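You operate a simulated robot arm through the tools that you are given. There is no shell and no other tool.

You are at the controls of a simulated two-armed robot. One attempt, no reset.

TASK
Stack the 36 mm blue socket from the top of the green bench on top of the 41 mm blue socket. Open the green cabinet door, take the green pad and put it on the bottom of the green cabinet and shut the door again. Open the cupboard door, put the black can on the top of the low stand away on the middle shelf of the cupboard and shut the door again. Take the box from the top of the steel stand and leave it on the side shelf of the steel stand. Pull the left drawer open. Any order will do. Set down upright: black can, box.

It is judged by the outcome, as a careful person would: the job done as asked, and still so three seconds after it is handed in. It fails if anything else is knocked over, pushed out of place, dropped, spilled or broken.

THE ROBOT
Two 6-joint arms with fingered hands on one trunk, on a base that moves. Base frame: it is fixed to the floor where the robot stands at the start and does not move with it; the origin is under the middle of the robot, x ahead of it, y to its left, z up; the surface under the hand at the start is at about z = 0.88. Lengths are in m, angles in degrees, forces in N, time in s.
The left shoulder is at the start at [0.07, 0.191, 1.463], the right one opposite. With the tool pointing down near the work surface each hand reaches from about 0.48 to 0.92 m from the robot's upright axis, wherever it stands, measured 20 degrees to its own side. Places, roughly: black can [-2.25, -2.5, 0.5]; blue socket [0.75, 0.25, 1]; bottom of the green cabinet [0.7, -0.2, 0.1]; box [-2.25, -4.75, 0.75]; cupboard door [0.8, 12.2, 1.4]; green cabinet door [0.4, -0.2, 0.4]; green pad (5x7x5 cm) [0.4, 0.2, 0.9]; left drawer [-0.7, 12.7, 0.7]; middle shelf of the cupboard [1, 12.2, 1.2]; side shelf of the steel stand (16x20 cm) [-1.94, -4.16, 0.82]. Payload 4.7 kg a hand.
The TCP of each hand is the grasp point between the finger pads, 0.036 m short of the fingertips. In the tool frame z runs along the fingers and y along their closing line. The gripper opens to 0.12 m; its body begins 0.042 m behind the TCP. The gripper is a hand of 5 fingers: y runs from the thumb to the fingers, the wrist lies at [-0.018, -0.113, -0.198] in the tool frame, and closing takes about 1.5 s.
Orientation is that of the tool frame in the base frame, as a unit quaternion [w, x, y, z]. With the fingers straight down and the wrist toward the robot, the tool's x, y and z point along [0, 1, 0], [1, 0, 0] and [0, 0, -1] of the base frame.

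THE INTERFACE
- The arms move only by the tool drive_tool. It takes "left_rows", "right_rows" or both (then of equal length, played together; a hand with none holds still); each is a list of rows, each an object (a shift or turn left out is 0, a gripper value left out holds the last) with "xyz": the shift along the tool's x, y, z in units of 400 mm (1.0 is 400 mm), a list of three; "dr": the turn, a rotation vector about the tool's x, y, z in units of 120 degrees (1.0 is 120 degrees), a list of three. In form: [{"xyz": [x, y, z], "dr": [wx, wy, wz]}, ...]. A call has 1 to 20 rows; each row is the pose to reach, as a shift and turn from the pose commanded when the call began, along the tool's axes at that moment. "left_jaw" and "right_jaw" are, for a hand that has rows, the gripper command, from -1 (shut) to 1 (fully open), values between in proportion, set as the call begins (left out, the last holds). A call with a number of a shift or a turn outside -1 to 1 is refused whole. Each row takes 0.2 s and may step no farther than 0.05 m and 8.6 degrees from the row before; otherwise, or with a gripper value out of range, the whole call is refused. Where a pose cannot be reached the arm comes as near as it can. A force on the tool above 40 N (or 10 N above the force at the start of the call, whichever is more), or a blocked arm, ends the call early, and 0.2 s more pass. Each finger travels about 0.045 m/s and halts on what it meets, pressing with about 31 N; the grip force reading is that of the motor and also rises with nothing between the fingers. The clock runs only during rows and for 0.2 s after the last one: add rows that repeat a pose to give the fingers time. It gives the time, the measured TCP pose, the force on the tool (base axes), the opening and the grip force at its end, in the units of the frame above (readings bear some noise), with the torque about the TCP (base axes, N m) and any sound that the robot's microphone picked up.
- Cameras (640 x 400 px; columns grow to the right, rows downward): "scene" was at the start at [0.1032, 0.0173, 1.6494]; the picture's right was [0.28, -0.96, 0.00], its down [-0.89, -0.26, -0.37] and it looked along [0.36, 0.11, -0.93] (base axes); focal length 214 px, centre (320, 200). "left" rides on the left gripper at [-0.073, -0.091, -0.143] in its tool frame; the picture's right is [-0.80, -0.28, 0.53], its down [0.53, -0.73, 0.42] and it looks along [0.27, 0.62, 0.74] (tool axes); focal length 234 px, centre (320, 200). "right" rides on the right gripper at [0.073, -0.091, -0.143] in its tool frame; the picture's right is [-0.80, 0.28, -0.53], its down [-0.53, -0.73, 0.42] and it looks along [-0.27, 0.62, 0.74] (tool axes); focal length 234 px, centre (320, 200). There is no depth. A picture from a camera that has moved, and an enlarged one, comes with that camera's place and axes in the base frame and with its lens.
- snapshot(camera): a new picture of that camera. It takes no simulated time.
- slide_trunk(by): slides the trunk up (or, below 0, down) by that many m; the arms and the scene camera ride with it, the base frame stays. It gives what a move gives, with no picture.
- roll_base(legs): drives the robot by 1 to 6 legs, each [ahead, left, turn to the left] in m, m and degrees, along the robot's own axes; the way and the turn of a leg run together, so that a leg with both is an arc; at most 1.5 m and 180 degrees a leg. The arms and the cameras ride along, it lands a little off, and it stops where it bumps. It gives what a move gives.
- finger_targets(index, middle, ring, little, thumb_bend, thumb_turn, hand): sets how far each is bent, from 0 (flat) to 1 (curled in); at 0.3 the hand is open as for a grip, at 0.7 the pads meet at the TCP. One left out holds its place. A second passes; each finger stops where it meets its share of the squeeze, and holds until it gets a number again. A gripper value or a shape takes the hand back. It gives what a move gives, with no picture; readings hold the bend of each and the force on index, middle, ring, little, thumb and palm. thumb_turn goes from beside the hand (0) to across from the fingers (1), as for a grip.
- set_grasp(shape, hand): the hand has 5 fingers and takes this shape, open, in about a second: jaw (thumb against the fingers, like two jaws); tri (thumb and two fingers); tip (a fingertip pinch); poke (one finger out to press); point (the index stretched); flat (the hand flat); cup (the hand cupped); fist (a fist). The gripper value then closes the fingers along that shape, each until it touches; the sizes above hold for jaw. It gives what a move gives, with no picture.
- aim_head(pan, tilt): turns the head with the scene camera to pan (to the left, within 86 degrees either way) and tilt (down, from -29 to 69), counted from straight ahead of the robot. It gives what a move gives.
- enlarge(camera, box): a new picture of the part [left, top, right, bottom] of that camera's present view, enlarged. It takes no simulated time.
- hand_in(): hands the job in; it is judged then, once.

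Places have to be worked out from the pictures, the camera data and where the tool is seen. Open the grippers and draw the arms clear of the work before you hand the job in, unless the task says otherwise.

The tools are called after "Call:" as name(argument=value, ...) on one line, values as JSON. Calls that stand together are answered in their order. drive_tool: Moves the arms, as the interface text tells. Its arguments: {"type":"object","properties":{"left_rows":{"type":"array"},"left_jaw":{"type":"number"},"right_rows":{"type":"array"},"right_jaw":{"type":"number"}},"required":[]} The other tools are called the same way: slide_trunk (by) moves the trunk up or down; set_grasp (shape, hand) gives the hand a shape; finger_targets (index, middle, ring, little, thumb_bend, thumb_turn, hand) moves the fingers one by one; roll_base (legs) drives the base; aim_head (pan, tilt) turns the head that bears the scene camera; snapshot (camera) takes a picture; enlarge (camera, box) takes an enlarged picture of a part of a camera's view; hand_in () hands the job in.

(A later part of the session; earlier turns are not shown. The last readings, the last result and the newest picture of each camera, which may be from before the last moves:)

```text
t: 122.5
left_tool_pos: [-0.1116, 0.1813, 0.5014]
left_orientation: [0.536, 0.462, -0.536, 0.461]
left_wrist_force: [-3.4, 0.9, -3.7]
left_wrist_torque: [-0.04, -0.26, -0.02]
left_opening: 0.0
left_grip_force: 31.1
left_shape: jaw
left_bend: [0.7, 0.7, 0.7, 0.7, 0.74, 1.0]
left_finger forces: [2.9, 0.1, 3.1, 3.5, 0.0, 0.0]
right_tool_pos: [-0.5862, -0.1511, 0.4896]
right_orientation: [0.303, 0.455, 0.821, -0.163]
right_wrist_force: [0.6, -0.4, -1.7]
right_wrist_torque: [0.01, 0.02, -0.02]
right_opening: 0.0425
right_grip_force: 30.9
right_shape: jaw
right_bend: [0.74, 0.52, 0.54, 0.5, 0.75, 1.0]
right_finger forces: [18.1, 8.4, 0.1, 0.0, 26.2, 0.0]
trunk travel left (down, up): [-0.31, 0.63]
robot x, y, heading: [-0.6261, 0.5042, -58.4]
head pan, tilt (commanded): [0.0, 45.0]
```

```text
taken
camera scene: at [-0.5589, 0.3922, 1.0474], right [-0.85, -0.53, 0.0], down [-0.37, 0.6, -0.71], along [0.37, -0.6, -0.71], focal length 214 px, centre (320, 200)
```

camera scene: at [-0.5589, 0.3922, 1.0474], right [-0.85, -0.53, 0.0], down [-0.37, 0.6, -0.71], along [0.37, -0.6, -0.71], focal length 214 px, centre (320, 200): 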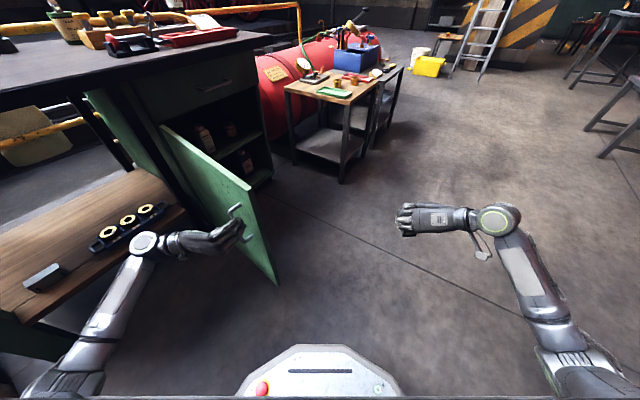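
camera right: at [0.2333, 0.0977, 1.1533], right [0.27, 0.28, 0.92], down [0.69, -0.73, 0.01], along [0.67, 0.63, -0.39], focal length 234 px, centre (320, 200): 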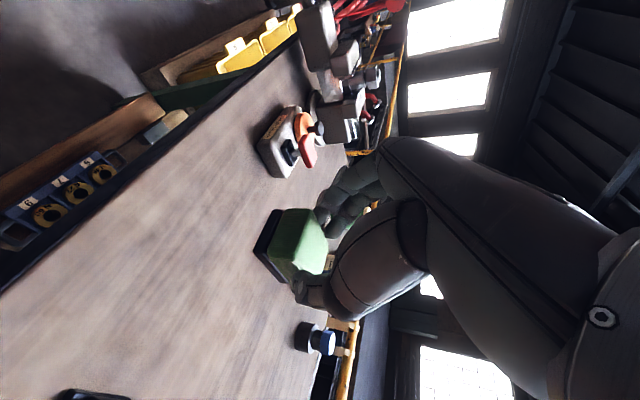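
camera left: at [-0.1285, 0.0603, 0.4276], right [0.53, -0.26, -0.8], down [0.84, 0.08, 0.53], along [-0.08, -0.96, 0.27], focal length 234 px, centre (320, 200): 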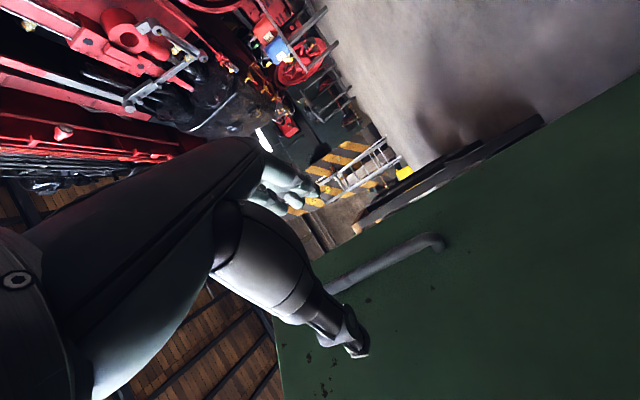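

The door is at about 97° now, with its edge near [−0.18, 0.13]. I'll open the hand to let go of the handle and back it off.

Call:
drive_tool(left_rows=[{"xyz": [0, 0, 0]}, {"xyz": [0, 0, 0]}, {"xyz": [0, 0, 0]}, {"xyz": [0, 0, 0]}, {"xyz": [0, 0, 0]}, {"xyz": [0, 0, 0]}, {"xyz": [0, 0, 0]}], left_jaw=1)

Call:
enlarge(camera="scene", box=[130, 120, 322, 240])

Call:
snapshot(camera="left")

```text
t: 124.1
left_tool_pos: [-0.1103, 0.18, 0.5003]
left_orientation: [0.535, 0.463, -0.535, 0.462]
left_wrist_force: [0.2, -0.1, 0.4]
left_wrist_torque: [-0.01, -0.01, 0.0]
left_opening: 0.1199
left_grip_force: 0.0
left_shape: jaw
left_bend: [0.3, 0.3, 0.3, 0.3, 0.3, 0.98]
left_finger forces: [0.0, 0.0, 0.0, 0.0, 0.0, 0.0]
right_tool_pos: [-0.5861, -0.1502, 0.4897]
right_orientation: [0.302, 0.454, 0.822, -0.164]
right_wrist_force: [-0.5, -0.6, -2.4]
right_wrist_torque: [-0.01, 0.02, -0.02]
right_opening: 0.0426
right_grip_force: 31.3
right_shape: jaw
right_bend: [0.74, 0.52, 0.54, 0.5, 0.75, 1.0]
right_finger forces: [18.1, 8.4, 0.0, 0.0, 26.2, 0.1]
trunk travel left (down, up): [-0.31, 0.63]
robot x, y, heading: [-0.6255, 0.503, -58.2]
head pan, tilt (commanded): [0.0, 45.0]
```

```text
3.33 times, centred on (226, 180) of scene
camera zoom: at [-0.5587, 0.3924, 1.0474], right [-0.85, -0.53, 0.0], down [-0.37, 0.6, -0.71], along [0.37, -0.6, -0.71], focal length 715 px, centre (633, 267)
```

zoom: 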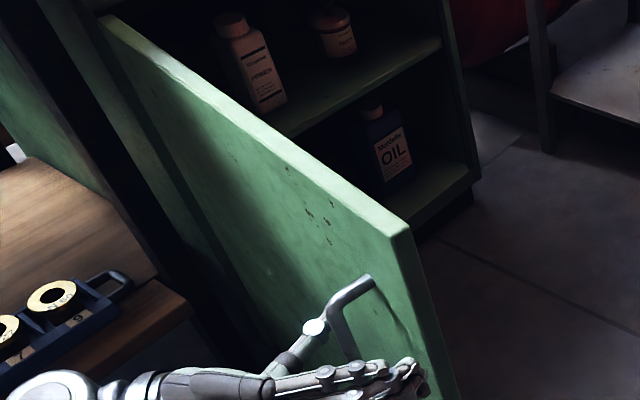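

```text
taken
camera left: at [0.0015, 0.3078, 0.4266], right [0.2, -0.56, -0.8], down [0.66, -0.53, 0.53], along [-0.72, -0.64, 0.27], focal length 234 px, centre (320, 200)
```

left: 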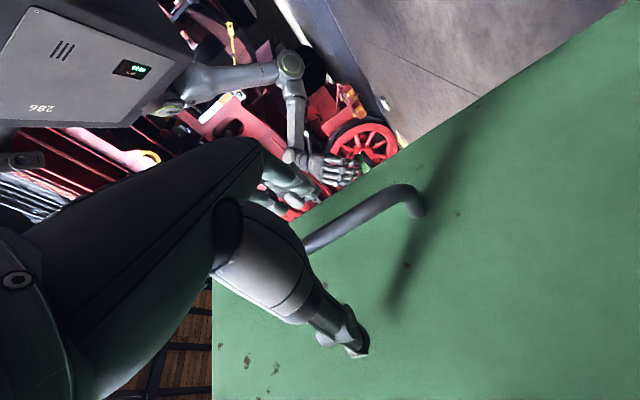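

The hand is open around the bar. I'll roll back 0.2 m along my heading, which takes the hand off the handle.

Call:
roll_base(legs=[[-0.2, 0, 0]])

Call:
snapshot(camera="scene")

```text
t: 125.6
left_tool_pos: [-0.211, 0.3431, 0.5017]
left_orientation: [-0.534, -0.463, 0.535, -0.462]
left_wrist_force: [-0.8, 0.4, -0.8]
left_wrist_torque: [-0.02, -0.01, 0.03]
left_opening: 0.1196
left_grip_force: 0.1
left_shape: jaw
left_bend: [0.3, 0.3, 0.3, 0.3, 0.3, 0.98]
left_finger forces: [0.0, 0.0, 0.0, 0.0, 0.1, 0.0]
right_tool_pos: [-0.686, 0.0107, 0.4899]
right_orientation: [0.303, 0.454, 0.822, -0.164]
right_wrist_force: [0.2, 0.4, -1.5]
right_wrist_torque: [0.06, 0.03, 0.05]
right_opening: 0.0426
right_grip_force: 31.0
right_shape: jaw
right_bend: [0.74, 0.52, 0.54, 0.5, 0.75, 1.0]
right_finger forces: [18.0, 8.5, 0.0, 0.1, 26.2, 0.0]
trunk travel left (down, up): [-0.31, 0.63]
robot x, y, heading: [-0.7251, 0.6645, -58.0]
head pan, tilt (commanded): [0.0, 45.0]
```

```text
taken
camera scene: at [-0.6595, 0.5544, 1.0475], right [-0.85, -0.53, 0.0], down [-0.37, 0.6, -0.71], along [0.37, -0.6, -0.71], focal length 214 px, centre (320, 200)
```

scene: 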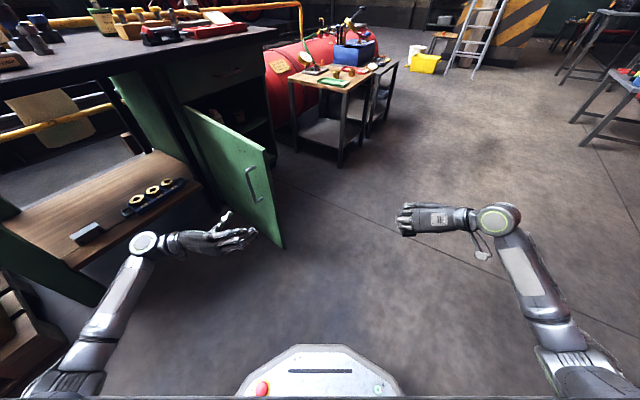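

The hand is clear of the handle. I'll turn the left hand straight ahead and raise it 0.4 m so that it stays above the door's top when I come back on the other side.

Call:
drive_tool(left_rows=[{"xyz": [0.111, 0, 0], "dr": [0.037, 0, 0]}, {"xyz": [0.222, 0, 0], "dr": [0.074, 0, 0]}, {"xyz": [0.333, 0, 0], "dr": [0.111, 0, 0]}, {"xyz": [0.444, 0, 0], "dr": [0.148, 0, 0]}, {"xyz": [0.555, 0, 0], "dr": [0.185, 0, 0]}, {"xyz": [0.666, 0, 0], "dr": [0.222, 0, 0]}, {"xyz": [0.777, 0, 0], "dr": [0.259, 0, 0]}, {"xyz": [0.888, 0, 0], "dr": [0.296, 0, 0]}, {"xyz": [1.0, 0, 0], "dr": [0.333, 0, 0]}, {"xyz": [1.0, 0, 0], "dr": [0.333, 0, 0]}])

Call:
snapshot(camera="scene")

```text
t: 127.8
left_tool_pos: [-0.204, 0.3391, 0.903]
left_orientation: [0.345, 0.617, -0.344, 0.617]
left_wrist_force: [0.4, 0.0, 1.2]
left_wrist_torque: [0.0, 0.0, -0.01]
left_opening: 0.1198
left_grip_force: 0.1
left_shape: jaw
left_bend: [0.3, 0.3, 0.3, 0.3, 0.3, 0.98]
left_finger forces: [0.0, 0.0, 0.0, 0.0, 0.0, 0.1]
left hand out of reach, approached as far as the arm can: row 9, 10
right_tool_pos: [-0.6853, 0.0099, 0.4895]
right_orientation: [0.302, 0.455, 0.822, -0.163]
right_wrist_force: [-0.1, -0.2, -1.3]
right_wrist_torque: [0.08, -0.01, 0.05]
right_opening: 0.0425
right_grip_force: 30.8
right_shape: jaw
right_bend: [0.74, 0.52, 0.54, 0.5, 0.75, 1.0]
right_finger forces: [18.1, 8.3, 0.1, 0.0, 26.3, 0.0]
trunk travel left (down, up): [-0.31, 0.63]
robot x, y, heading: [-0.7294, 0.6648, -58.1]
head pan, tilt (commanded): [0.0, 45.0]
```

```text
taken
camera scene: at [-0.6593, 0.5543, 1.0474], right [-0.85, -0.53, 0.0], down [-0.37, 0.6, -0.71], along [0.37, -0.6, -0.71], focal length 214 px, centre (320, 200)
```

scene: 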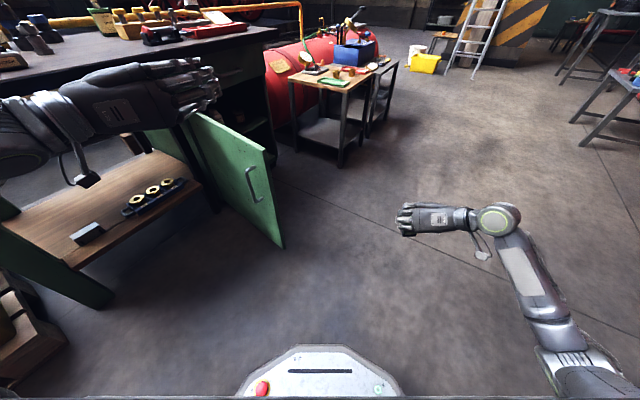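

The left hand is at z 0.90, above the door. I'll now drive around to the right side: sideways away, turn to heading ~12°, move right, then approach to x ≈ −0.55.

Call:
roll_base(legs=[[0, -0.4, 0], [0, 0, 70], [-0.079, -0.703, 0], [0.44, -0.094, 0]])

Call:
aim_head(pan=5, tilt=38)

Call:
snapshot(camera="scene")

Call:
snapshot(camera="right")

```text
t: 139.2
left_tool_pos: [-0.0537, 0.1462, 0.9021]
left_orientation: [-0.068, 0.704, 0.068, 0.704]
left_wrist_force: [-0.3, -0.3, 0.1]
left_wrist_torque: [0.02, 0.01, 0.0]
left_opening: 0.1199
left_grip_force: 0.0
left_shape: jaw
left_bend: [0.3, 0.3, 0.3, 0.3, 0.3, 0.98]
left_finger forces: [0.0, 0.0, 0.0, 0.0, 0.1, 0.0]
right_tool_pos: [0.0829, -0.4206, 0.4887]
right_orientation: [0.342, -0.094, 0.934, 0.038]
right_wrist_force: [0.3, -0.6, -1.4]
right_wrist_torque: [0.0, 0.03, 0.03]
right_opening: 0.0428
right_grip_force: 31.4
right_shape: jaw
right_bend: [0.74, 0.52, 0.54, 0.5, 0.75, 1.0]
right_finger forces: [17.8, 8.6, 0.0, 0.0, 26.2, 0.0]
trunk travel left (down, up): [-0.31, 0.63]
robot x, y, heading: [-0.5426, -0.2294, 11.3]
head pan, tilt (commanded): [0.0, 45.0]
```

```text
t: 139.9
left_tool_pos: [-0.0547, 0.146, 0.9032]
left_orientation: [-0.068, 0.703, 0.068, 0.704]
left_wrist_force: [0.5, -0.2, 0.7]
left_wrist_torque: [-0.01, -0.01, -0.01]
left_opening: 0.1198
left_grip_force: 0.0
left_shape: jaw
left_bend: [0.3, 0.3, 0.3, 0.3, 0.3, 0.98]
left_finger forces: [0.0, 0.0, 0.1, 0.1, 0.1, 0.0]
right_tool_pos: [0.0847, -0.4203, 0.4899]
right_orientation: [0.341, -0.095, 0.934, 0.038]
right_wrist_force: [0.2, 0.6, -1.5]
right_wrist_torque: [-0.02, 0.02, 0.0]
right_opening: 0.0426
right_grip_force: 31.2
right_shape: jaw
right_bend: [0.74, 0.52, 0.54, 0.5, 0.75, 1.0]
right_finger forces: [17.8, 8.8, 0.1, 0.1, 26.1, 0.0]
trunk travel left (down, up): [-0.31, 0.63]
robot x, y, heading: [-0.5469, -0.2285, 11.4]
head pan, tilt (commanded): [5.0, 38.0]
```

```text
taken
camera scene: at [-0.4131, -0.1939, 1.0576], right [0.28, -0.96, 0.0], down [-0.59, -0.17, -0.79], along [0.76, 0.22, -0.62], focal length 214 px, centre (320, 200)
```

scene: 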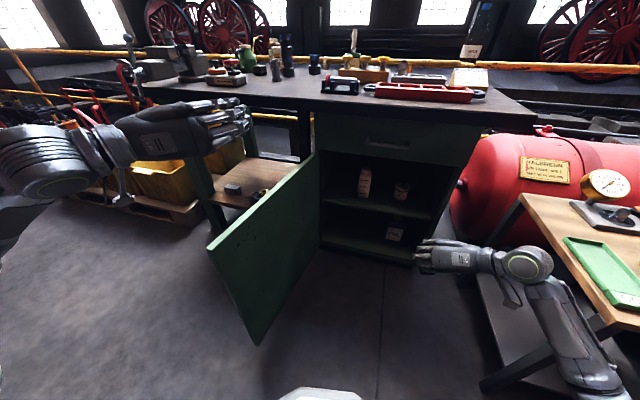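

```text
taken
camera right: at [-0.0434, -0.5392, 0.5533], right [0.21, 0.32, 0.92], down [0.81, -0.58, 0.01], along [0.54, 0.75, -0.39], focal length 234 px, centre (320, 200)
```

right: 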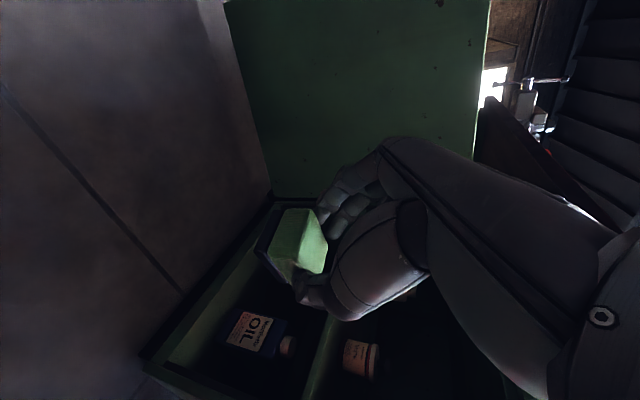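

The cabinet is wide open in front of me, the pad is in the right hand and nothing is in the way. I'll zoom in to measure the bottom shelf and the OIL bottle.

Call:
enlarge(camera="scene", box=[300, 130, 460, 230])

Call:
enlarge(camera="scene", box=[300, 200, 460, 300])

```text
4.00 times, centred on (380, 180) of scene
camera zoom: at [-0.4131, -0.1939, 1.0576], right [0.28, -0.96, 0.0], down [-0.59, -0.17, -0.79], along [0.76, 0.22, -0.62], focal length 858 px, centre (80, 280)
```

zoom: 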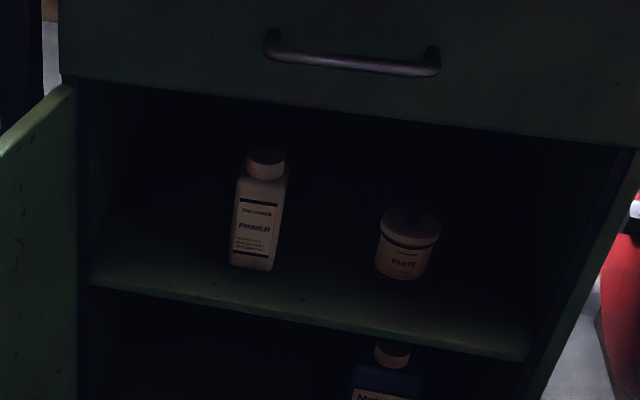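

```text
4.00 times, centred on (380, 250) of scene
camera zoom: at [-0.4131, -0.1939, 1.0576], right [0.28, -0.96, 0.0], down [-0.59, -0.17, -0.79], along [0.76, 0.22, -0.62], focal length 858 px, centre (80, 0)
```

zoom: 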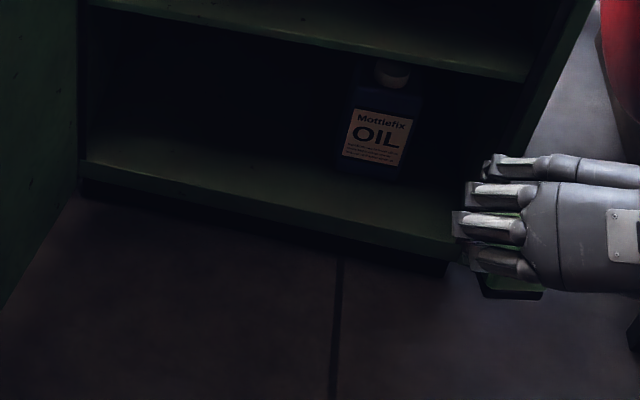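

The floor of the bottom compartment is at about z 0.11 and the shelf underside at about 0.40; the OIL bottle sits at y ≈ −0.31…−0.41. I'll lower the trunk by 0.12 m and roll ahead 0.15 m.

Call:
slide_trunk(by=-0.12)

Call:
roll_base(legs=[[0.147, -0.03, 0]])

Call:
snapshot(camera="scene")

Call:
snapshot(camera="right")

```text
t: 141.4
left_tool_pos: [-0.0536, 0.1469, 0.7833]
left_orientation: [-0.067, 0.704, 0.067, 0.704]
left_wrist_force: [-0.4, -0.5, 0.4]
left_wrist_torque: [0.01, 0.0, -0.01]
left_opening: 0.12
left_grip_force: 0.1
left_shape: jaw
left_bend: [0.3, 0.3, 0.3, 0.3, 0.3, 0.98]
left_finger forces: [0.1, 0.1, 0.0, 0.0, 0.0, 0.0]
right_tool_pos: [0.0832, -0.4204, 0.3703]
right_orientation: [0.341, -0.095, 0.935, 0.037]
right_wrist_force: [0.2, 0.8, -0.9]
right_wrist_torque: [-0.03, 0.01, 0.0]
right_opening: 0.0426
right_grip_force: 31.4
right_shape: jaw
right_bend: [0.74, 0.52, 0.54, 0.5, 0.75, 1.0]
right_finger forces: [17.9, 8.7, 0.0, 0.0, 26.2, 0.0]
trunk travel left (down, up): [-0.19, 0.75]
robot x, y, heading: [-0.5466, -0.2295, 11.5]
head pan, tilt (commanded): [5.0, 38.0]
```

```text
t: 142.9
left_tool_pos: [0.0925, 0.1491, 0.7831]
left_orientation: [-0.068, 0.704, 0.068, 0.704]
left_wrist_force: [-0.2, 0.0, 0.6]
left_wrist_torque: [-0.01, -0.02, 0.03]
left_opening: 0.1199
left_grip_force: 0.1
left_shape: jaw
left_bend: [0.3, 0.3, 0.3, 0.3, 0.3, 0.98]
left_finger forces: [0.0, 0.0, 0.0, 0.0, 0.0, 0.0]
right_tool_pos: [0.2277, -0.4147, 0.366]
right_orientation: [0.337, -0.093, 0.936, 0.042]
right_wrist_force: [0.1, 0.9, -1.1]
right_wrist_torque: [-0.04, 0.03, 0.0]
right_opening: 0.0424
right_grip_force: 30.9
right_shape: jaw
right_bend: [0.74, 0.52, 0.54, 0.5, 0.75, 1.0]
right_finger forces: [17.9, 8.6, 0.0, 0.0, 26.4, 0.0]
trunk travel left (down, up): [-0.19, 0.75]
robot x, y, heading: [-0.3983, -0.2302, 11.5]
head pan, tilt (commanded): [5.0, 38.0]
stopped in leg 1: the robot was blocked; the commanded pose is now the measured one
```

```text
taken
camera scene: at [-0.2663, -0.1914, 0.9376], right [0.28, -0.96, 0.0], down [-0.59, -0.17, -0.79], along [0.76, 0.22, -0.62], focal length 214 px, centre (320, 200)
```

scene: 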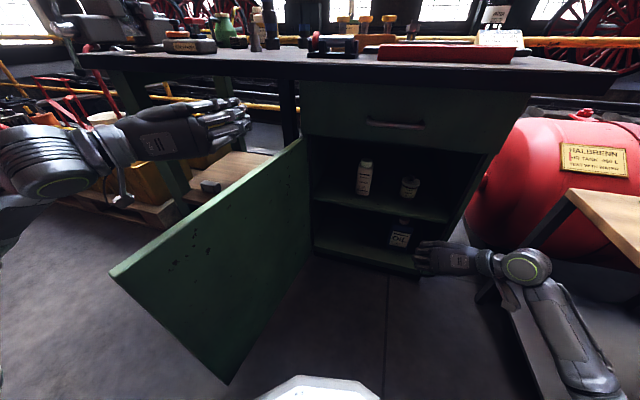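

```text
taken
camera right: at [0.1001, -0.5348, 0.4293], right [0.22, 0.32, 0.92], down [0.81, -0.58, 0.0], along [0.54, 0.75, -0.39], focal length 234 px, centre (320, 200)
```

right: 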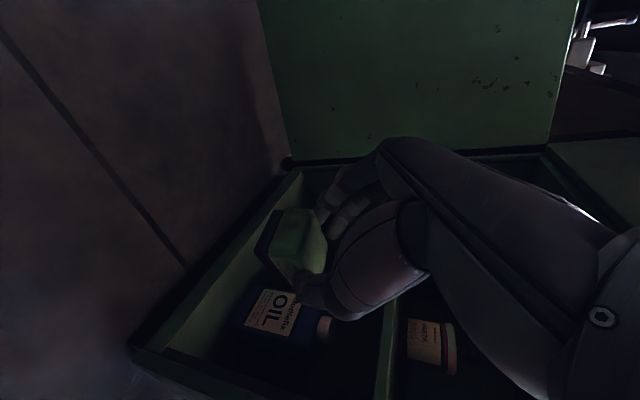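

The right elbow seems to have come up against the small table's side at the end of that move. I'll back off 8 cm at once and check the table.

Call:
roll_base(legs=[[-0.08, 0.02, 0]])

Call:
aim_head(pan=-45, tilt=38)

Call:
snapshot(camera="scene")

```text
t: 144.0
left_tool_pos: [0.0101, 0.1498, 0.7823]
left_orientation: [-0.069, 0.704, 0.068, 0.704]
left_wrist_force: [0.1, -0.5, 0.3]
left_wrist_torque: [0.0, 0.0, 0.01]
left_opening: 0.1197
left_grip_force: 0.0
left_shape: jaw
left_bend: [0.3, 0.3, 0.3, 0.3, 0.3, 0.98]
left_finger forces: [0.0, 0.0, 0.0, 0.0, 0.0, 0.1]
right_tool_pos: [0.1422, -0.4134, 0.3655]
right_orientation: [0.337, -0.093, 0.936, 0.041]
right_wrist_force: [0.2, 0.0, -1.0]
right_wrist_torque: [0.02, 0.0, 0.02]
right_opening: 0.0426
right_grip_force: 30.7
right_shape: jaw
right_bend: [0.74, 0.52, 0.54, 0.5, 0.75, 1.0]
right_finger forces: [17.9, 8.7, 0.0, 0.0, 26.5, 0.1]
trunk travel left (down, up): [-0.19, 0.75]
robot x, y, heading: [-0.4803, -0.2282, 11.5]
head pan, tilt (commanded): [5.0, 38.0]
```

```text
t: 145.2
left_tool_pos: [0.01, 0.15, 0.7822]
left_orientation: [-0.067, 0.704, 0.068, 0.704]
left_wrist_force: [-0.2, 0.0, -0.6]
left_wrist_torque: [0.0, -0.01, -0.02]
left_opening: 0.1197
left_grip_force: 0.0
left_shape: jaw
left_bend: [0.3, 0.3, 0.3, 0.3, 0.3, 0.98]
left_finger forces: [0.0, 0.0, 0.0, 0.0, 0.0, 0.0]
right_tool_pos: [0.1435, -0.4132, 0.3653]
right_orientation: [0.338, -0.092, 0.936, 0.041]
right_wrist_force: [0.1, -0.3, -2.3]
right_wrist_torque: [-0.03, 0.02, 0.03]
right_opening: 0.0426
right_grip_force: 31.7
right_shape: jaw
right_bend: [0.74, 0.52, 0.54, 0.5, 0.75, 1.0]
right_finger forces: [17.8, 8.7, 0.0, 0.1, 26.5, 0.1]
trunk travel left (down, up): [-0.19, 0.75]
robot x, y, heading: [-0.4809, -0.2273, 11.5]
head pan, tilt (commanded): [-45.0, 38.0]
```

```text
taken
camera scene: at [-0.3605, -0.2611, 0.9377], right [-0.55, -0.83, 0.0], down [-0.51, 0.34, -0.79], along [0.66, -0.44, -0.62], focal length 214 px, centre (320, 200)
```

scene: 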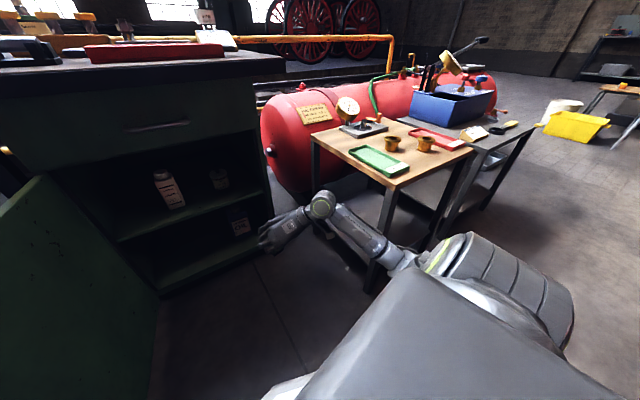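

The table still stands and its contents look in place. I'll zoom in to verify that it hasn't been shifted.

Call:
enlarge(camera="scene", box=[260, 60, 580, 260])

```text
2.00 times, centred on (420, 160) of scene
camera zoom: at [-0.3605, -0.2611, 0.9377], right [-0.55, -0.83, 0.0], down [-0.51, 0.34, -0.79], along [0.66, -0.44, -0.62], focal length 429 px, centre (120, 280)
```

zoom: 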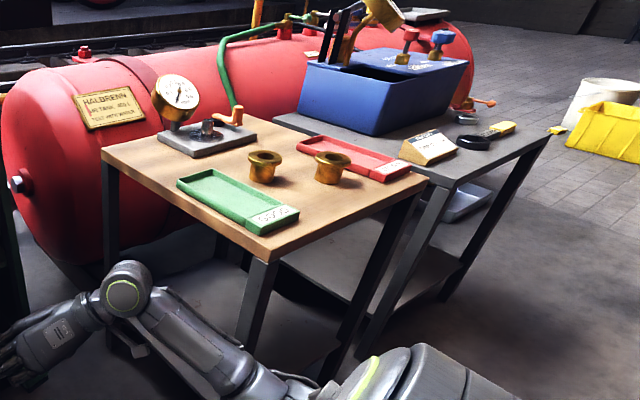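

The table and everything on it look undisturbed. I'll now swing the pad hand left, in front of the opening, which also takes the elbow away from the table.

Call:
drive_tool(right_rows=[{"xyz": [-0.0266, 0.0546, 0.0782]}, {"xyz": [-0.0533, 0.1091, 0.1563]}, {"xyz": [-0.0799, 0.1637, 0.2345]}, {"xyz": [-0.1065, 0.2183, 0.3127]}, {"xyz": [-0.1331, 0.2728, 0.3908]}, {"xyz": [-0.1598, 0.3274, 0.469]}, {"xyz": [-0.1864, 0.3819, 0.5471]}, {"xyz": [-0.213, 0.4365, 0.6253]}, {"xyz": [-0.213, 0.4365, 0.6253]}])

Call:
snapshot(camera="scene")

Call:
aim_head(pan=0, tilt=40)

Call:
snapshot(camera="scene")

Call:
snapshot(camera="right")

```text
t: 147.2
left_tool_pos: [0.0086, 0.1503, 0.7813]
left_orientation: [-0.067, 0.704, 0.067, 0.704]
left_wrist_force: [-0.2, 0.3, 0.2]
left_wrist_torque: [0.0, 0.01, 0.03]
left_opening: 0.1199
left_grip_force: 0.1
left_shape: jaw
left_bend: [0.3, 0.3, 0.3, 0.3, 0.3, 0.98]
left_finger forces: [0.0, 0.0, 0.0, 0.0, 0.1, 0.0]
right_tool_pos: [0.3301, -0.1957, 0.233]
right_orientation: [0.338, -0.092, 0.936, 0.041]
right_wrist_force: [0.8, 0.2, -0.9]
right_wrist_torque: [0.01, 0.02, 0.01]
right_opening: 0.0424
right_grip_force: 30.9
right_shape: jaw
right_bend: [0.74, 0.52, 0.54, 0.5, 0.75, 1.0]
right_finger forces: [17.6, 8.8, 0.0, 0.0, 26.3, 0.0]
trunk travel left (down, up): [-0.19, 0.75]
robot x, y, heading: [-0.479, -0.2201, 11.4]
head pan, tilt (commanded): [-45.0, 38.0]
```

```text
taken
camera scene: at [-0.3605, -0.2609, 0.9377], right [-0.55, -0.83, 0.0], down [-0.51, 0.34, -0.79], along [0.66, -0.44, -0.62], focal length 214 px, centre (320, 200)
```

scene: 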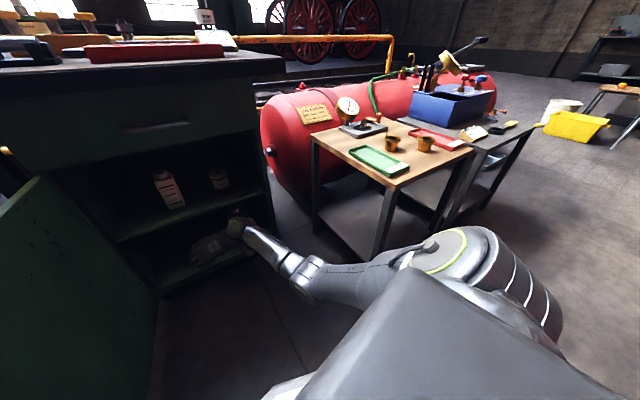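

```text
t: 148.3
left_tool_pos: [0.0093, 0.1508, 0.7832]
left_orientation: [-0.067, 0.703, 0.068, 0.704]
left_wrist_force: [0.2, -0.3, 0.2]
left_wrist_torque: [-0.03, 0.01, 0.03]
left_opening: 0.1198
left_grip_force: 0.1
left_shape: jaw
left_bend: [0.3, 0.3, 0.3, 0.3, 0.3, 0.98]
left_finger forces: [0.0, 0.0, 0.1, 0.1, 0.0, 0.1]
right_tool_pos: [0.3299, -0.1947, 0.2333]
right_orientation: [0.338, -0.092, 0.936, 0.042]
right_wrist_force: [-0.2, 0.1, -1.0]
right_wrist_torque: [-0.02, 0.0, 0.06]
right_opening: 0.0426
right_grip_force: 30.9
right_shape: jaw
right_bend: [0.74, 0.52, 0.54, 0.5, 0.75, 1.0]
right_finger forces: [17.6, 8.8, 0.1, 0.0, 26.2, 0.0]
trunk travel left (down, up): [-0.19, 0.75]
robot x, y, heading: [-0.4825, -0.2246, 11.2]
head pan, tilt (commanded): [0.0, 40.0]
```

```text
taken
camera scene: at [-0.349, -0.1965, 0.9347], right [0.2, -0.98, 0.0], down [-0.63, -0.13, -0.77], along [0.75, 0.15, -0.64], focal length 214 px, centre (320, 200)
```

scene: 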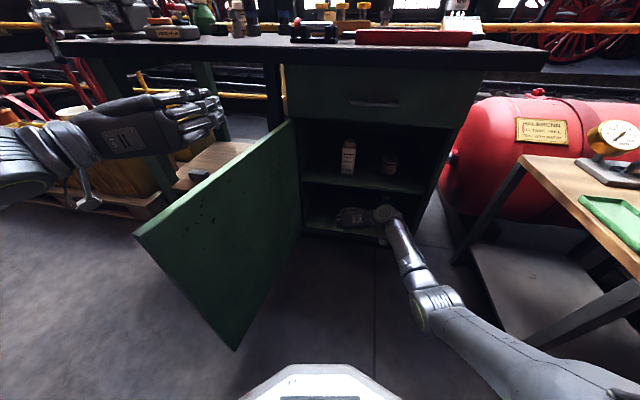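

```text
taken
camera right: at [0.2031, -0.3142, 0.2958], right [0.22, 0.32, 0.92], down [0.81, -0.58, 0.0], along [0.54, 0.75, -0.39], focal length 234 px, centre (320, 200)
```

right: 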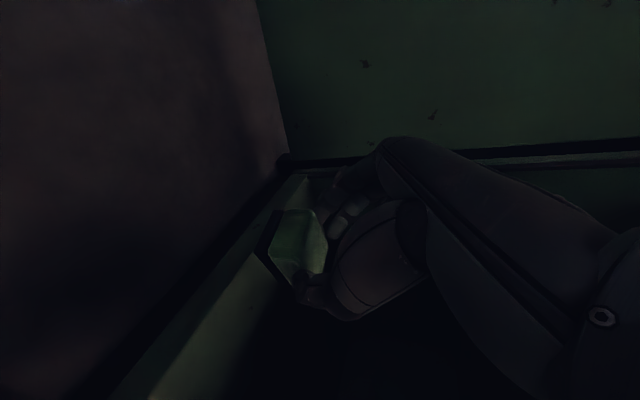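

The pad is in front of the bottom compartment, between floor and shelf. I'll roll forward about 12 cm to take it inside.

Call:
roll_base(legs=[[0.12, -0.024, 0]])

Call:
snapshot(camera="scene")

Call:
enlarge(camera="scene", box=[260, 130, 452, 250])

Call:
snapshot(camera="right")

```text
t: 149.7
left_tool_pos: [0.1336, 0.1498, 0.7835]
left_orientation: [-0.066, 0.704, 0.066, 0.704]
left_wrist_force: [0.1, -0.2, -1.0]
left_wrist_torque: [0.0, -0.03, 0.0]
left_opening: 0.1199
left_grip_force: 0.0
left_shape: jaw
left_bend: [0.3, 0.3, 0.3, 0.3, 0.3, 0.98]
left_finger forces: [0.0, 0.0, 0.0, 0.1, 0.0, 0.0]
right_tool_pos: [0.4435, -0.1933, 0.2244]
right_orientation: [0.331, -0.092, 0.938, 0.044]
right_wrist_force: [0.8, -0.4, -1.0]
right_wrist_torque: [-0.04, 0.05, -0.01]
right_opening: 0.0424
right_grip_force: 31.1
right_shape: jaw
right_bend: [0.74, 0.52, 0.54, 0.5, 0.75, 1.0]
right_finger forces: [17.6, 8.9, 0.1, 0.0, 26.2, 0.0]
trunk travel left (down, up): [-0.19, 0.75]
robot x, y, heading: [-0.3573, -0.2255, 11.1]
head pan, tilt (commanded): [0.0, 40.0]
stopped in leg 1: the robot was blocked; the commanded pose is now the measured one
```

```text
taken
camera scene: at [-0.2267, -0.1966, 0.9346], right [0.19, -0.98, 0.0], down [-0.63, -0.12, -0.77], along [0.75, 0.15, -0.64], focal length 214 px, centre (320, 200)
```

scene: 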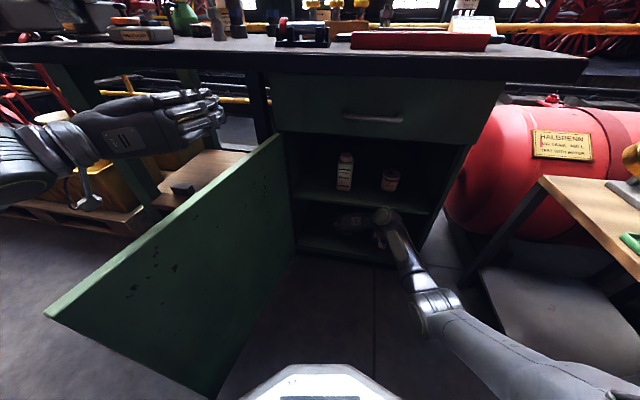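

```text
3.33 times, centred on (356, 190) of scene
camera zoom: at [-0.2267, -0.1966, 0.9346], right [0.19, -0.98, 0.0], down [-0.63, -0.12, -0.77], along [0.75, 0.15, -0.64], focal length 715 px, centre (200, 233)
```

zoom: 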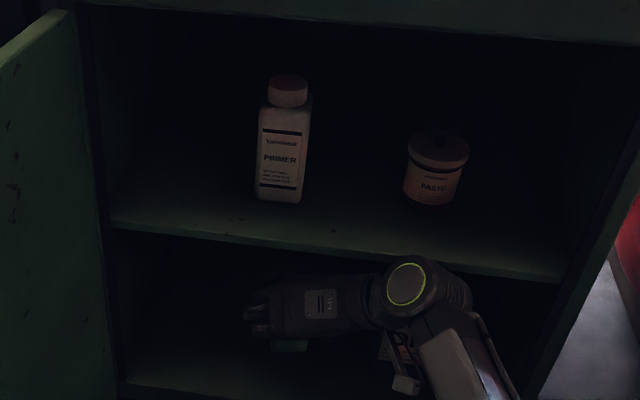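

```text
taken
camera right: at [0.3178, -0.3133, 0.289], right [0.24, 0.31, 0.92], down [0.81, -0.58, -0.01], along [0.53, 0.75, -0.39], focal length 234 px, centre (320, 200)
```

right: 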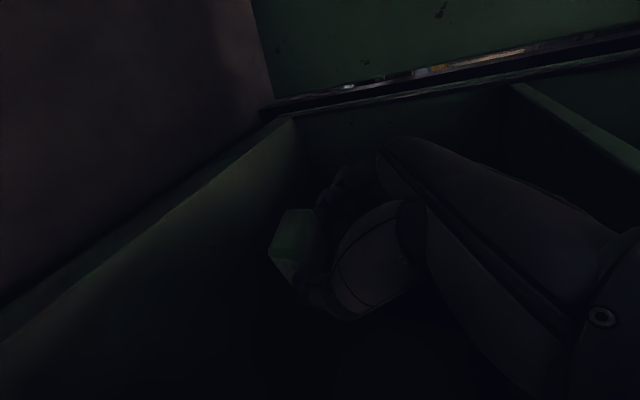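

The wrist joint touched the shelf's front edge because the hand is still too high. I'll back off 2 cm, then lower the trunk so the wrist passes below the shelf.

Call:
roll_base(legs=[[-0.025, 0.005, 0]])

Call:
slide_trunk(by=-0.035)

Call:
enlarge(camera="scene", box=[260, 150, 452, 270])

Call:
snapshot(camera="right")

```text
t: 150.5
left_tool_pos: [0.1079, 0.1496, 0.7829]
left_orientation: [-0.066, 0.704, 0.066, 0.704]
left_wrist_force: [0.7, -0.7, -0.3]
left_wrist_torque: [0.01, 0.01, 0.02]
left_opening: 0.12
left_grip_force: 0.2
left_shape: jaw
left_bend: [0.3, 0.3, 0.3, 0.3, 0.3, 0.98]
left_finger forces: [0.0, 0.1, 0.0, 0.0, 0.0, 0.1]
right_tool_pos: [0.4188, -0.1934, 0.2235]
right_orientation: [0.331, -0.093, 0.938, 0.045]
right_wrist_force: [-0.2, 0.0, -1.6]
right_wrist_torque: [-0.01, 0.02, -0.02]
right_opening: 0.0423
right_grip_force: 31.1
right_shape: jaw
right_bend: [0.74, 0.52, 0.54, 0.5, 0.75, 1.0]
right_finger forces: [17.6, 8.9, 0.1, 0.0, 26.3, 0.0]
trunk travel left (down, up): [-0.19, 0.75]
robot x, y, heading: [-0.3826, -0.2267, 11.2]
head pan, tilt (commanded): [0.0, 40.0]
```

```text
t: 151.3
left_tool_pos: [0.1074, 0.1493, 0.7486]
left_orientation: [-0.066, 0.703, 0.066, 0.705]
left_wrist_force: [-0.3, 0.0, 0.5]
left_wrist_torque: [-0.02, 0.01, -0.01]
left_opening: 0.1197
left_grip_force: 0.1
left_shape: jaw
left_bend: [0.3, 0.3, 0.3, 0.3, 0.3, 0.98]
left_finger forces: [0.0, 0.0, 0.0, 0.0, 0.1, 0.0]
right_tool_pos: [0.4173, -0.1925, 0.1905]
right_orientation: [0.331, -0.092, 0.938, 0.045]
right_wrist_force: [0.2, -0.1, -1.6]
right_wrist_torque: [-0.02, 0.0, 0.0]
right_opening: 0.0426
right_grip_force: 30.6
right_shape: jaw
right_bend: [0.74, 0.52, 0.54, 0.5, 0.75, 1.0]
right_finger forces: [17.5, 9.0, 0.0, 0.0, 26.3, 0.0]
trunk travel left (down, up): [-0.155, 0.785]
robot x, y, heading: [-0.3842, -0.223, 11.0]
head pan, tilt (commanded): [0.0, 40.0]
```

```text
3.33 times, centred on (356, 210) of scene
camera zoom: at [-0.2518, -0.1963, 0.8998], right [0.19, -0.98, 0.0], down [-0.63, -0.12, -0.77], along [0.75, 0.15, -0.64], focal length 715 px, centre (200, 167)
```

zoom: 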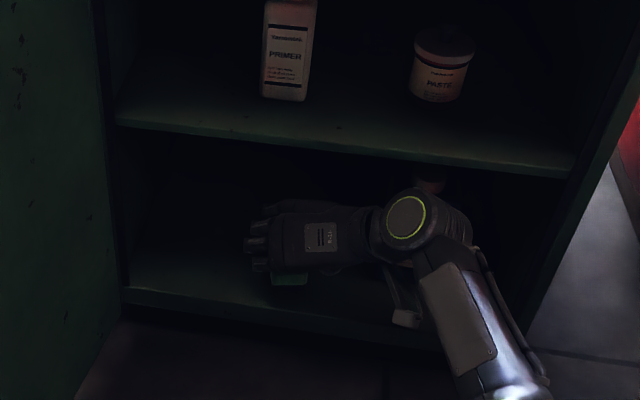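

```text
taken
camera right: at [0.2929, -0.3125, 0.2543], right [0.24, 0.31, 0.92], down [0.81, -0.58, -0.01], along [0.53, 0.75, -0.39], focal length 234 px, centre (320, 200)
```

right: 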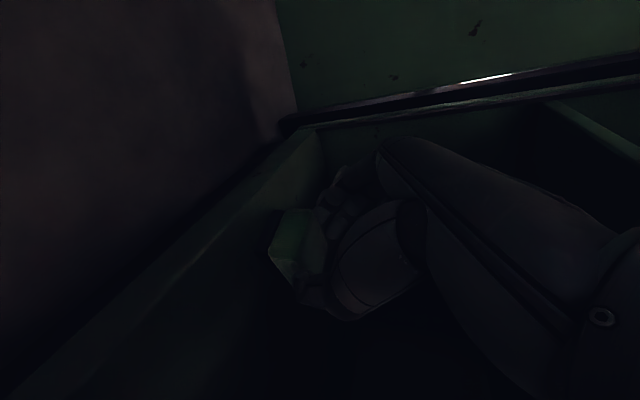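

The wrist is now low enough. I'll go down 12 mm and then 3 cm further in with the arm in small steps.

Call:
drive_tool(right_rows=[{"xyz": [0.0095, -0.0003, 0.0117]}, {"xyz": [0.0189, -0.0007, 0.0233]}, {"xyz": [0.0046, -0.0045, 0.0348]}, {"xyz": [-0.0098, -0.0083, 0.0463]}, {"xyz": [-0.0241, -0.0121, 0.0578]}, {"xyz": [-0.0384, -0.0159, 0.0693]}, {"xyz": [-0.0384, -0.0159, 0.0693]}])

Call:
enlarge(camera="scene", box=[260, 150, 452, 270])

```text
t: 152.9
left_tool_pos: [0.1068, 0.149, 0.748]
left_orientation: [-0.065, 0.704, 0.066, 0.704]
left_wrist_force: [0.1, 0.0, 0.4]
left_wrist_torque: [-0.03, 0.02, 0.02]
left_opening: 0.1201
left_grip_force: 0.1
left_shape: jaw
left_bend: [0.3, 0.3, 0.3, 0.3, 0.3, 0.98]
left_finger forces: [0.0, 0.0, 0.0, 0.1, 0.1, 0.0]
right_tool_pos: [0.4482, -0.1939, 0.1751]
right_orientation: [0.331, -0.092, 0.938, 0.045]
right_wrist_force: [0.8, -0.2, -1.2]
right_wrist_torque: [-0.01, 0.06, -0.02]
right_opening: 0.0426
right_grip_force: 31.3
right_shape: jaw
right_bend: [0.74, 0.52, 0.54, 0.5, 0.75, 1.0]
right_finger forces: [17.6, 8.9, 0.1, 0.1, 26.3, 0.1]
trunk travel left (down, up): [-0.155, 0.785]
robot x, y, heading: [-0.3807, -0.2231, 11.4]
head pan, tilt (commanded): [0.0, 40.0]
```

```text
3.33 times, centred on (356, 210) of scene
camera zoom: at [-0.2515, -0.1962, 0.8997], right [0.19, -0.98, 0.0], down [-0.63, -0.12, -0.77], along [0.75, 0.15, -0.64], focal length 715 px, centre (200, 167)
```

zoom: 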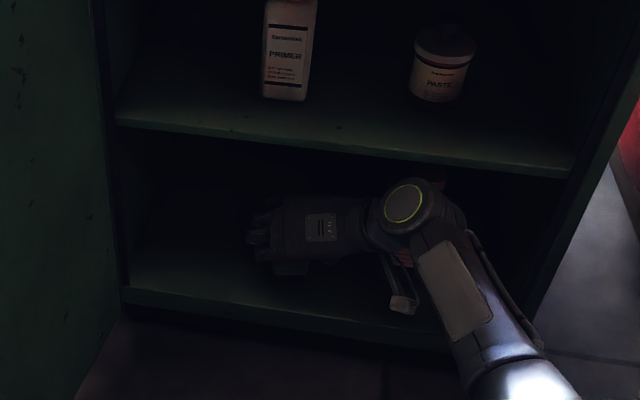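

Good: TCP at [0.448, −0.194, 0.175], free of contact. I'll lower in 3 mm steps until the pad touches the floor.

Call:
drive_tool(right_rows=[{"xyz": [0.0047, -0.0002, 0.0058]}, {"xyz": [0.0094, -0.0003, 0.0116]}, {"xyz": [0.0094, -0.0003, 0.0116]}])

Call:
drive_tool(right_rows=[{"xyz": [0.0047, -0.0002, 0.0058]}, {"xyz": [0.0094, -0.0003, 0.0116]}, {"xyz": [0.0094, -0.0003, 0.0116]}])

```text
t: 153.7
left_tool_pos: [0.1082, 0.1505, 0.7477]
left_orientation: [-0.065, 0.704, 0.065, 0.704]
left_wrist_force: [0.0, -0.5, -0.3]
left_wrist_torque: [-0.01, -0.02, 0.0]
left_opening: 0.1197
left_grip_force: 0.1
left_shape: jaw
left_bend: [0.3, 0.3, 0.3, 0.3, 0.3, 0.98]
left_finger forces: [0.0, 0.1, 0.1, 0.0, 0.0, 0.1]
right_tool_pos: [0.4491, -0.1927, 0.17]
right_orientation: [0.332, -0.092, 0.938, 0.046]
right_wrist_force: [0.3, -0.9, -1.0]
right_wrist_torque: [-0.01, -0.01, 0.01]
right_opening: 0.0426
right_grip_force: 30.6
right_shape: jaw
right_bend: [0.74, 0.52, 0.54, 0.5, 0.75, 1.0]
right_finger forces: [17.5, 8.9, 0.1, 0.0, 26.3, 0.0]
trunk travel left (down, up): [-0.155, 0.785]
robot x, y, heading: [-0.3804, -0.2224, 10.9]
head pan, tilt (commanded): [0.0, 40.0]
```

```text
t: 154.5
left_tool_pos: [0.1083, 0.1498, 0.7484]
left_orientation: [-0.066, 0.704, 0.066, 0.704]
left_wrist_force: [0.1, 0.2, 0.1]
left_wrist_torque: [0.03, 0.03, -0.06]
left_opening: 0.1197
left_grip_force: 0.0
left_shape: jaw
left_bend: [0.3, 0.3, 0.3, 0.3, 0.3, 0.98]
left_finger forces: [0.1, 0.1, 0.0, 0.0, 0.0, 0.0]
right_tool_pos: [0.4482, -0.1931, 0.1663]
right_orientation: [0.331, -0.092, 0.938, 0.046]
right_wrist_force: [-0.2, 0.6, -1.5]
right_wrist_torque: [0.0, 0.02, 0.01]
right_opening: 0.0425
right_grip_force: 30.9
right_shape: jaw
right_bend: [0.74, 0.52, 0.54, 0.5, 0.75, 1.0]
right_finger forces: [17.6, 8.8, 0.0, 0.0, 26.4, 0.1]
trunk travel left (down, up): [-0.155, 0.785]
robot x, y, heading: [-0.3795, -0.2294, 11.1]
head pan, tilt (commanded): [0.0, 40.0]
```

No contact yet at TCP z 0.166; I continue down in small steps.

Call:
drive_tool(right_rows=[{"xyz": [0.0047, -0.0002, 0.0058]}, {"xyz": [0.0094, -0.0003, 0.0116]}, {"xyz": [0.0094, -0.0003, 0.0116]}])

Call:
drive_tool(right_rows=[{"xyz": [0.0047, -0.0002, 0.0058]}, {"xyz": [0.0094, -0.0003, 0.0116]}, {"xyz": [0.0094, -0.0003, 0.0116]}])

Call:
enlarge(camera="scene", box=[300, 190, 396, 250])

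```text
t: 155.3
left_tool_pos: [0.1081, 0.1504, 0.7485]
left_orientation: [-0.066, 0.704, 0.066, 0.704]
left_wrist_force: [-1.1, 0.6, 0.5]
left_wrist_torque: [0.0, 0.02, 0.02]
left_opening: 0.1197
left_grip_force: 0.0
left_shape: jaw
left_bend: [0.3, 0.3, 0.3, 0.3, 0.3, 0.98]
left_finger forces: [0.0, 0.0, 0.0, 0.1, 0.0, 0.1]
right_tool_pos: [0.449, -0.1932, 0.1611]
right_orientation: [0.331, -0.092, 0.938, 0.046]
right_wrist_force: [-3.3, -1.3, 6.6]
right_wrist_torque: [0.2, -0.14, 0.06]
right_opening: 0.0426
right_grip_force: 30.5
right_shape: jaw
right_bend: [0.74, 0.52, 0.54, 0.5, 0.75, 1.0]
right_finger forces: [16.9, 12.1, 0.0, 0.1, 27.8, 0.1]
trunk travel left (down, up): [-0.155, 0.785]
robot x, y, heading: [-0.3831, -0.2213, 11.2]
head pan, tilt (commanded): [0.0, 40.0]
```

```text
t: 156.1
left_tool_pos: [0.1062, 0.1502, 0.7517]
left_orientation: [-0.065, 0.703, 0.067, 0.706]
left_wrist_force: [0.3, -0.7, 0.8]
left_wrist_torque: [-0.02, -0.02, 0.03]
left_opening: 0.1198
left_grip_force: 0.0
left_shape: jaw
left_bend: [0.3, 0.3, 0.3, 0.3, 0.3, 0.98]
left_finger forces: [0.0, 0.0, 0.1, 0.0, 0.1, 0.0]
right_tool_pos: [0.4485, -0.1919, 0.1598]
right_orientation: [0.336, -0.092, 0.936, 0.046]
right_wrist_force: [-9.7, -7.3, 30.3]
right_wrist_torque: [0.47, -0.42, -0.05]
right_opening: 0.0441
right_grip_force: 31.0
right_shape: jaw
right_bend: [0.74, 0.51, 0.54, 0.5, 0.75, 1.0]
right_finger forces: [16.9, 20.6, 0.0, 0.0, 32.9, 0.0]
trunk travel left (down, up): [-0.155, 0.785]
robot x, y, heading: [-0.3812, -0.2264, 10.9]
head pan, tilt (commanded): [0.0, 40.0]
```

```text
6.67 times, centred on (348, 220) of scene
camera zoom: at [-0.2548, -0.1966, 0.9005], right [0.19, -0.98, 0.0], down [-0.63, -0.12, -0.77], along [0.75, 0.15, -0.64], focal length 1430 px, centre (133, 67)
```

zoom: 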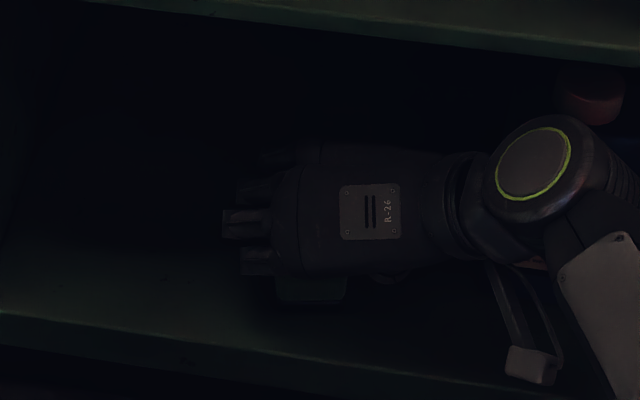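

The pad is on the floor (30 N upward). I'll relieve 2–3 mm and open the hand gradually.

Call:
drive_tool(right_rows=[{"xyz": [-0.004, 0, -0.005]}, {"xyz": [-0.004, 0, -0.005]}])

Call:
drive_tool(right_rows=[{"xyz": [0, 0, 0]}, {"xyz": [0, 0, 0]}, {"xyz": [0, 0, 0]}, {"xyz": [0, 0, 0]}], right_jaw=0.1)

Call:
drive_tool(right_rows=[{"xyz": [0, 0, 0]}, {"xyz": [0, 0, 0]}, {"xyz": [0, 0, 0]}, {"xyz": [0, 0, 0]}, {"xyz": [0, 0, 0]}, {"xyz": [0, 0, 0]}], right_jaw=0.8)

Call:
snapshot(camera="right")

Call:
enlarge(camera="scene", box=[300, 190, 396, 250])

```text
t: 156.7
left_tool_pos: [0.1056, 0.1492, 0.75]
left_orientation: [-0.065, 0.703, 0.066, 0.705]
left_wrist_force: [0.9, 0.2, -0.2]
left_wrist_torque: [-0.01, 0.01, -0.02]
left_opening: 0.1196
left_grip_force: 0.1
left_shape: jaw
left_bend: [0.3, 0.3, 0.3, 0.3, 0.3, 0.98]
left_finger forces: [0.1, 0.1, 0.0, 0.0, 0.0, 0.0]
right_tool_pos: [0.4482, -0.1915, 0.1593]
right_orientation: [0.333, -0.091, 0.937, 0.046]
right_wrist_force: [-1.1, -4.9, 26.0]
right_wrist_torque: [0.43, -0.45, -0.11]
right_opening: 0.0441
right_grip_force: 30.9
right_shape: jaw
right_bend: [0.74, 0.51, 0.54, 0.5, 0.75, 1.0]
right_finger forces: [17.3, 19.1, 0.0, 0.0, 31.7, 0.0]
trunk travel left (down, up): [-0.155, 0.785]
robot x, y, heading: [-0.382, -0.2253, 11.2]
head pan, tilt (commanded): [0.0, 40.0]
```

```text
t: 157.7
left_tool_pos: [0.1082, 0.1497, 0.7483]
left_orientation: [-0.066, 0.704, 0.066, 0.704]
left_wrist_force: [-0.1, 0.1, -0.5]
left_wrist_torque: [-0.01, 0.01, 0.01]
left_opening: 0.1197
left_grip_force: 0.1
left_shape: jaw
left_bend: [0.3, 0.3, 0.3, 0.3, 0.3, 0.98]
left_finger forces: [0.1, 0.0, 0.0, 0.0, 0.0, 0.0]
right_tool_pos: [0.4479, -0.1932, 0.1556]
right_orientation: [0.33, -0.092, 0.938, 0.045]
right_wrist_force: [-0.3, 0.2, 0.1]
right_wrist_torque: [-0.02, 0.0, 0.02]
right_opening: 0.0655
right_grip_force: 0.2
right_shape: jaw
right_bend: [0.74, 0.43, 0.4, 0.4, 0.68, 1.0]
right_finger forces: [0.0, 0.0, 0.0, 0.0, 0.0, 0.0]
trunk travel left (down, up): [-0.155, 0.785]
robot x, y, heading: [-0.3832, -0.2226, 11.1]
head pan, tilt (commanded): [0.0, 40.0]
```

```text
t: 159.1
left_tool_pos: [0.1087, 0.1497, 0.7469]
left_orientation: [-0.066, 0.704, 0.066, 0.704]
left_wrist_force: [-0.1, -0.2, -1.0]
left_wrist_torque: [0.05, -0.04, 0.01]
left_opening: 0.1198
left_grip_force: 0.0
left_shape: jaw
left_bend: [0.3, 0.3, 0.3, 0.3, 0.3, 0.98]
left_finger forces: [0.0, 0.1, 0.1, 0.0, 0.0, 0.0]
right_tool_pos: [0.4491, -0.1929, 0.1561]
right_orientation: [0.332, -0.092, 0.938, 0.045]
right_wrist_force: [-0.5, -0.3, 0.0]
right_wrist_torque: [0.01, -0.02, 0.02]
right_opening: 0.1077
right_grip_force: 0.1
right_shape: jaw
right_bend: [0.27, 0.32, 0.31, 0.31, 0.41, 0.98]
right_finger forces: [0.1, 0.1, 0.1, 0.0, 0.0, 0.1]
trunk travel left (down, up): [-0.155, 0.785]
robot x, y, heading: [-0.3822, -0.2225, 11.1]
head pan, tilt (commanded): [0.0, 40.0]
```

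```text
taken
camera right: at [0.3225, -0.3119, 0.2206], right [0.24, 0.31, 0.92], down [0.81, -0.58, -0.01], along [0.53, 0.75, -0.39], focal length 234 px, centre (320, 200)
```

right: 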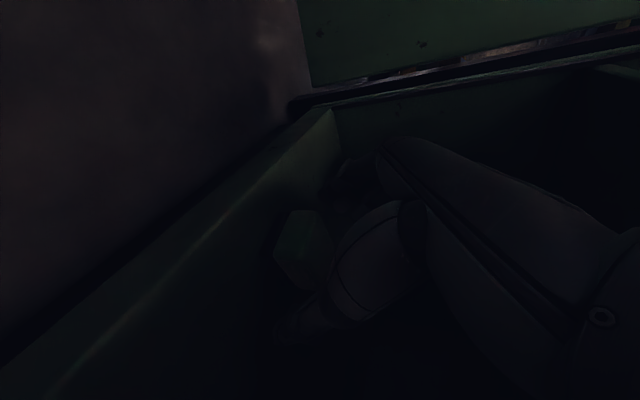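

```text
6.67 times, centred on (348, 220) of scene
camera zoom: at [-0.2517, -0.1962, 0.8997], right [0.19, -0.98, 0.0], down [-0.63, -0.12, -0.77], along [0.75, 0.15, -0.64], focal length 1430 px, centre (133, 67)
```

zoom: 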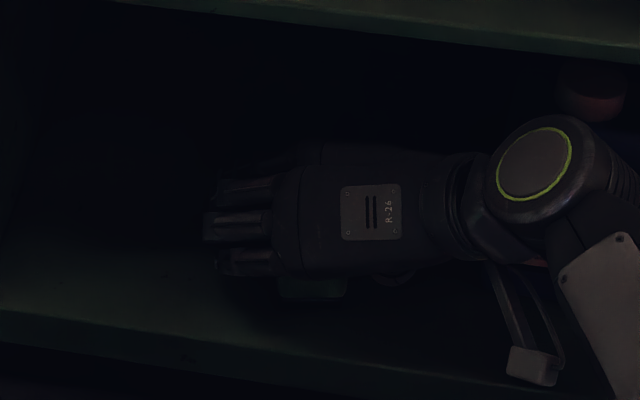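

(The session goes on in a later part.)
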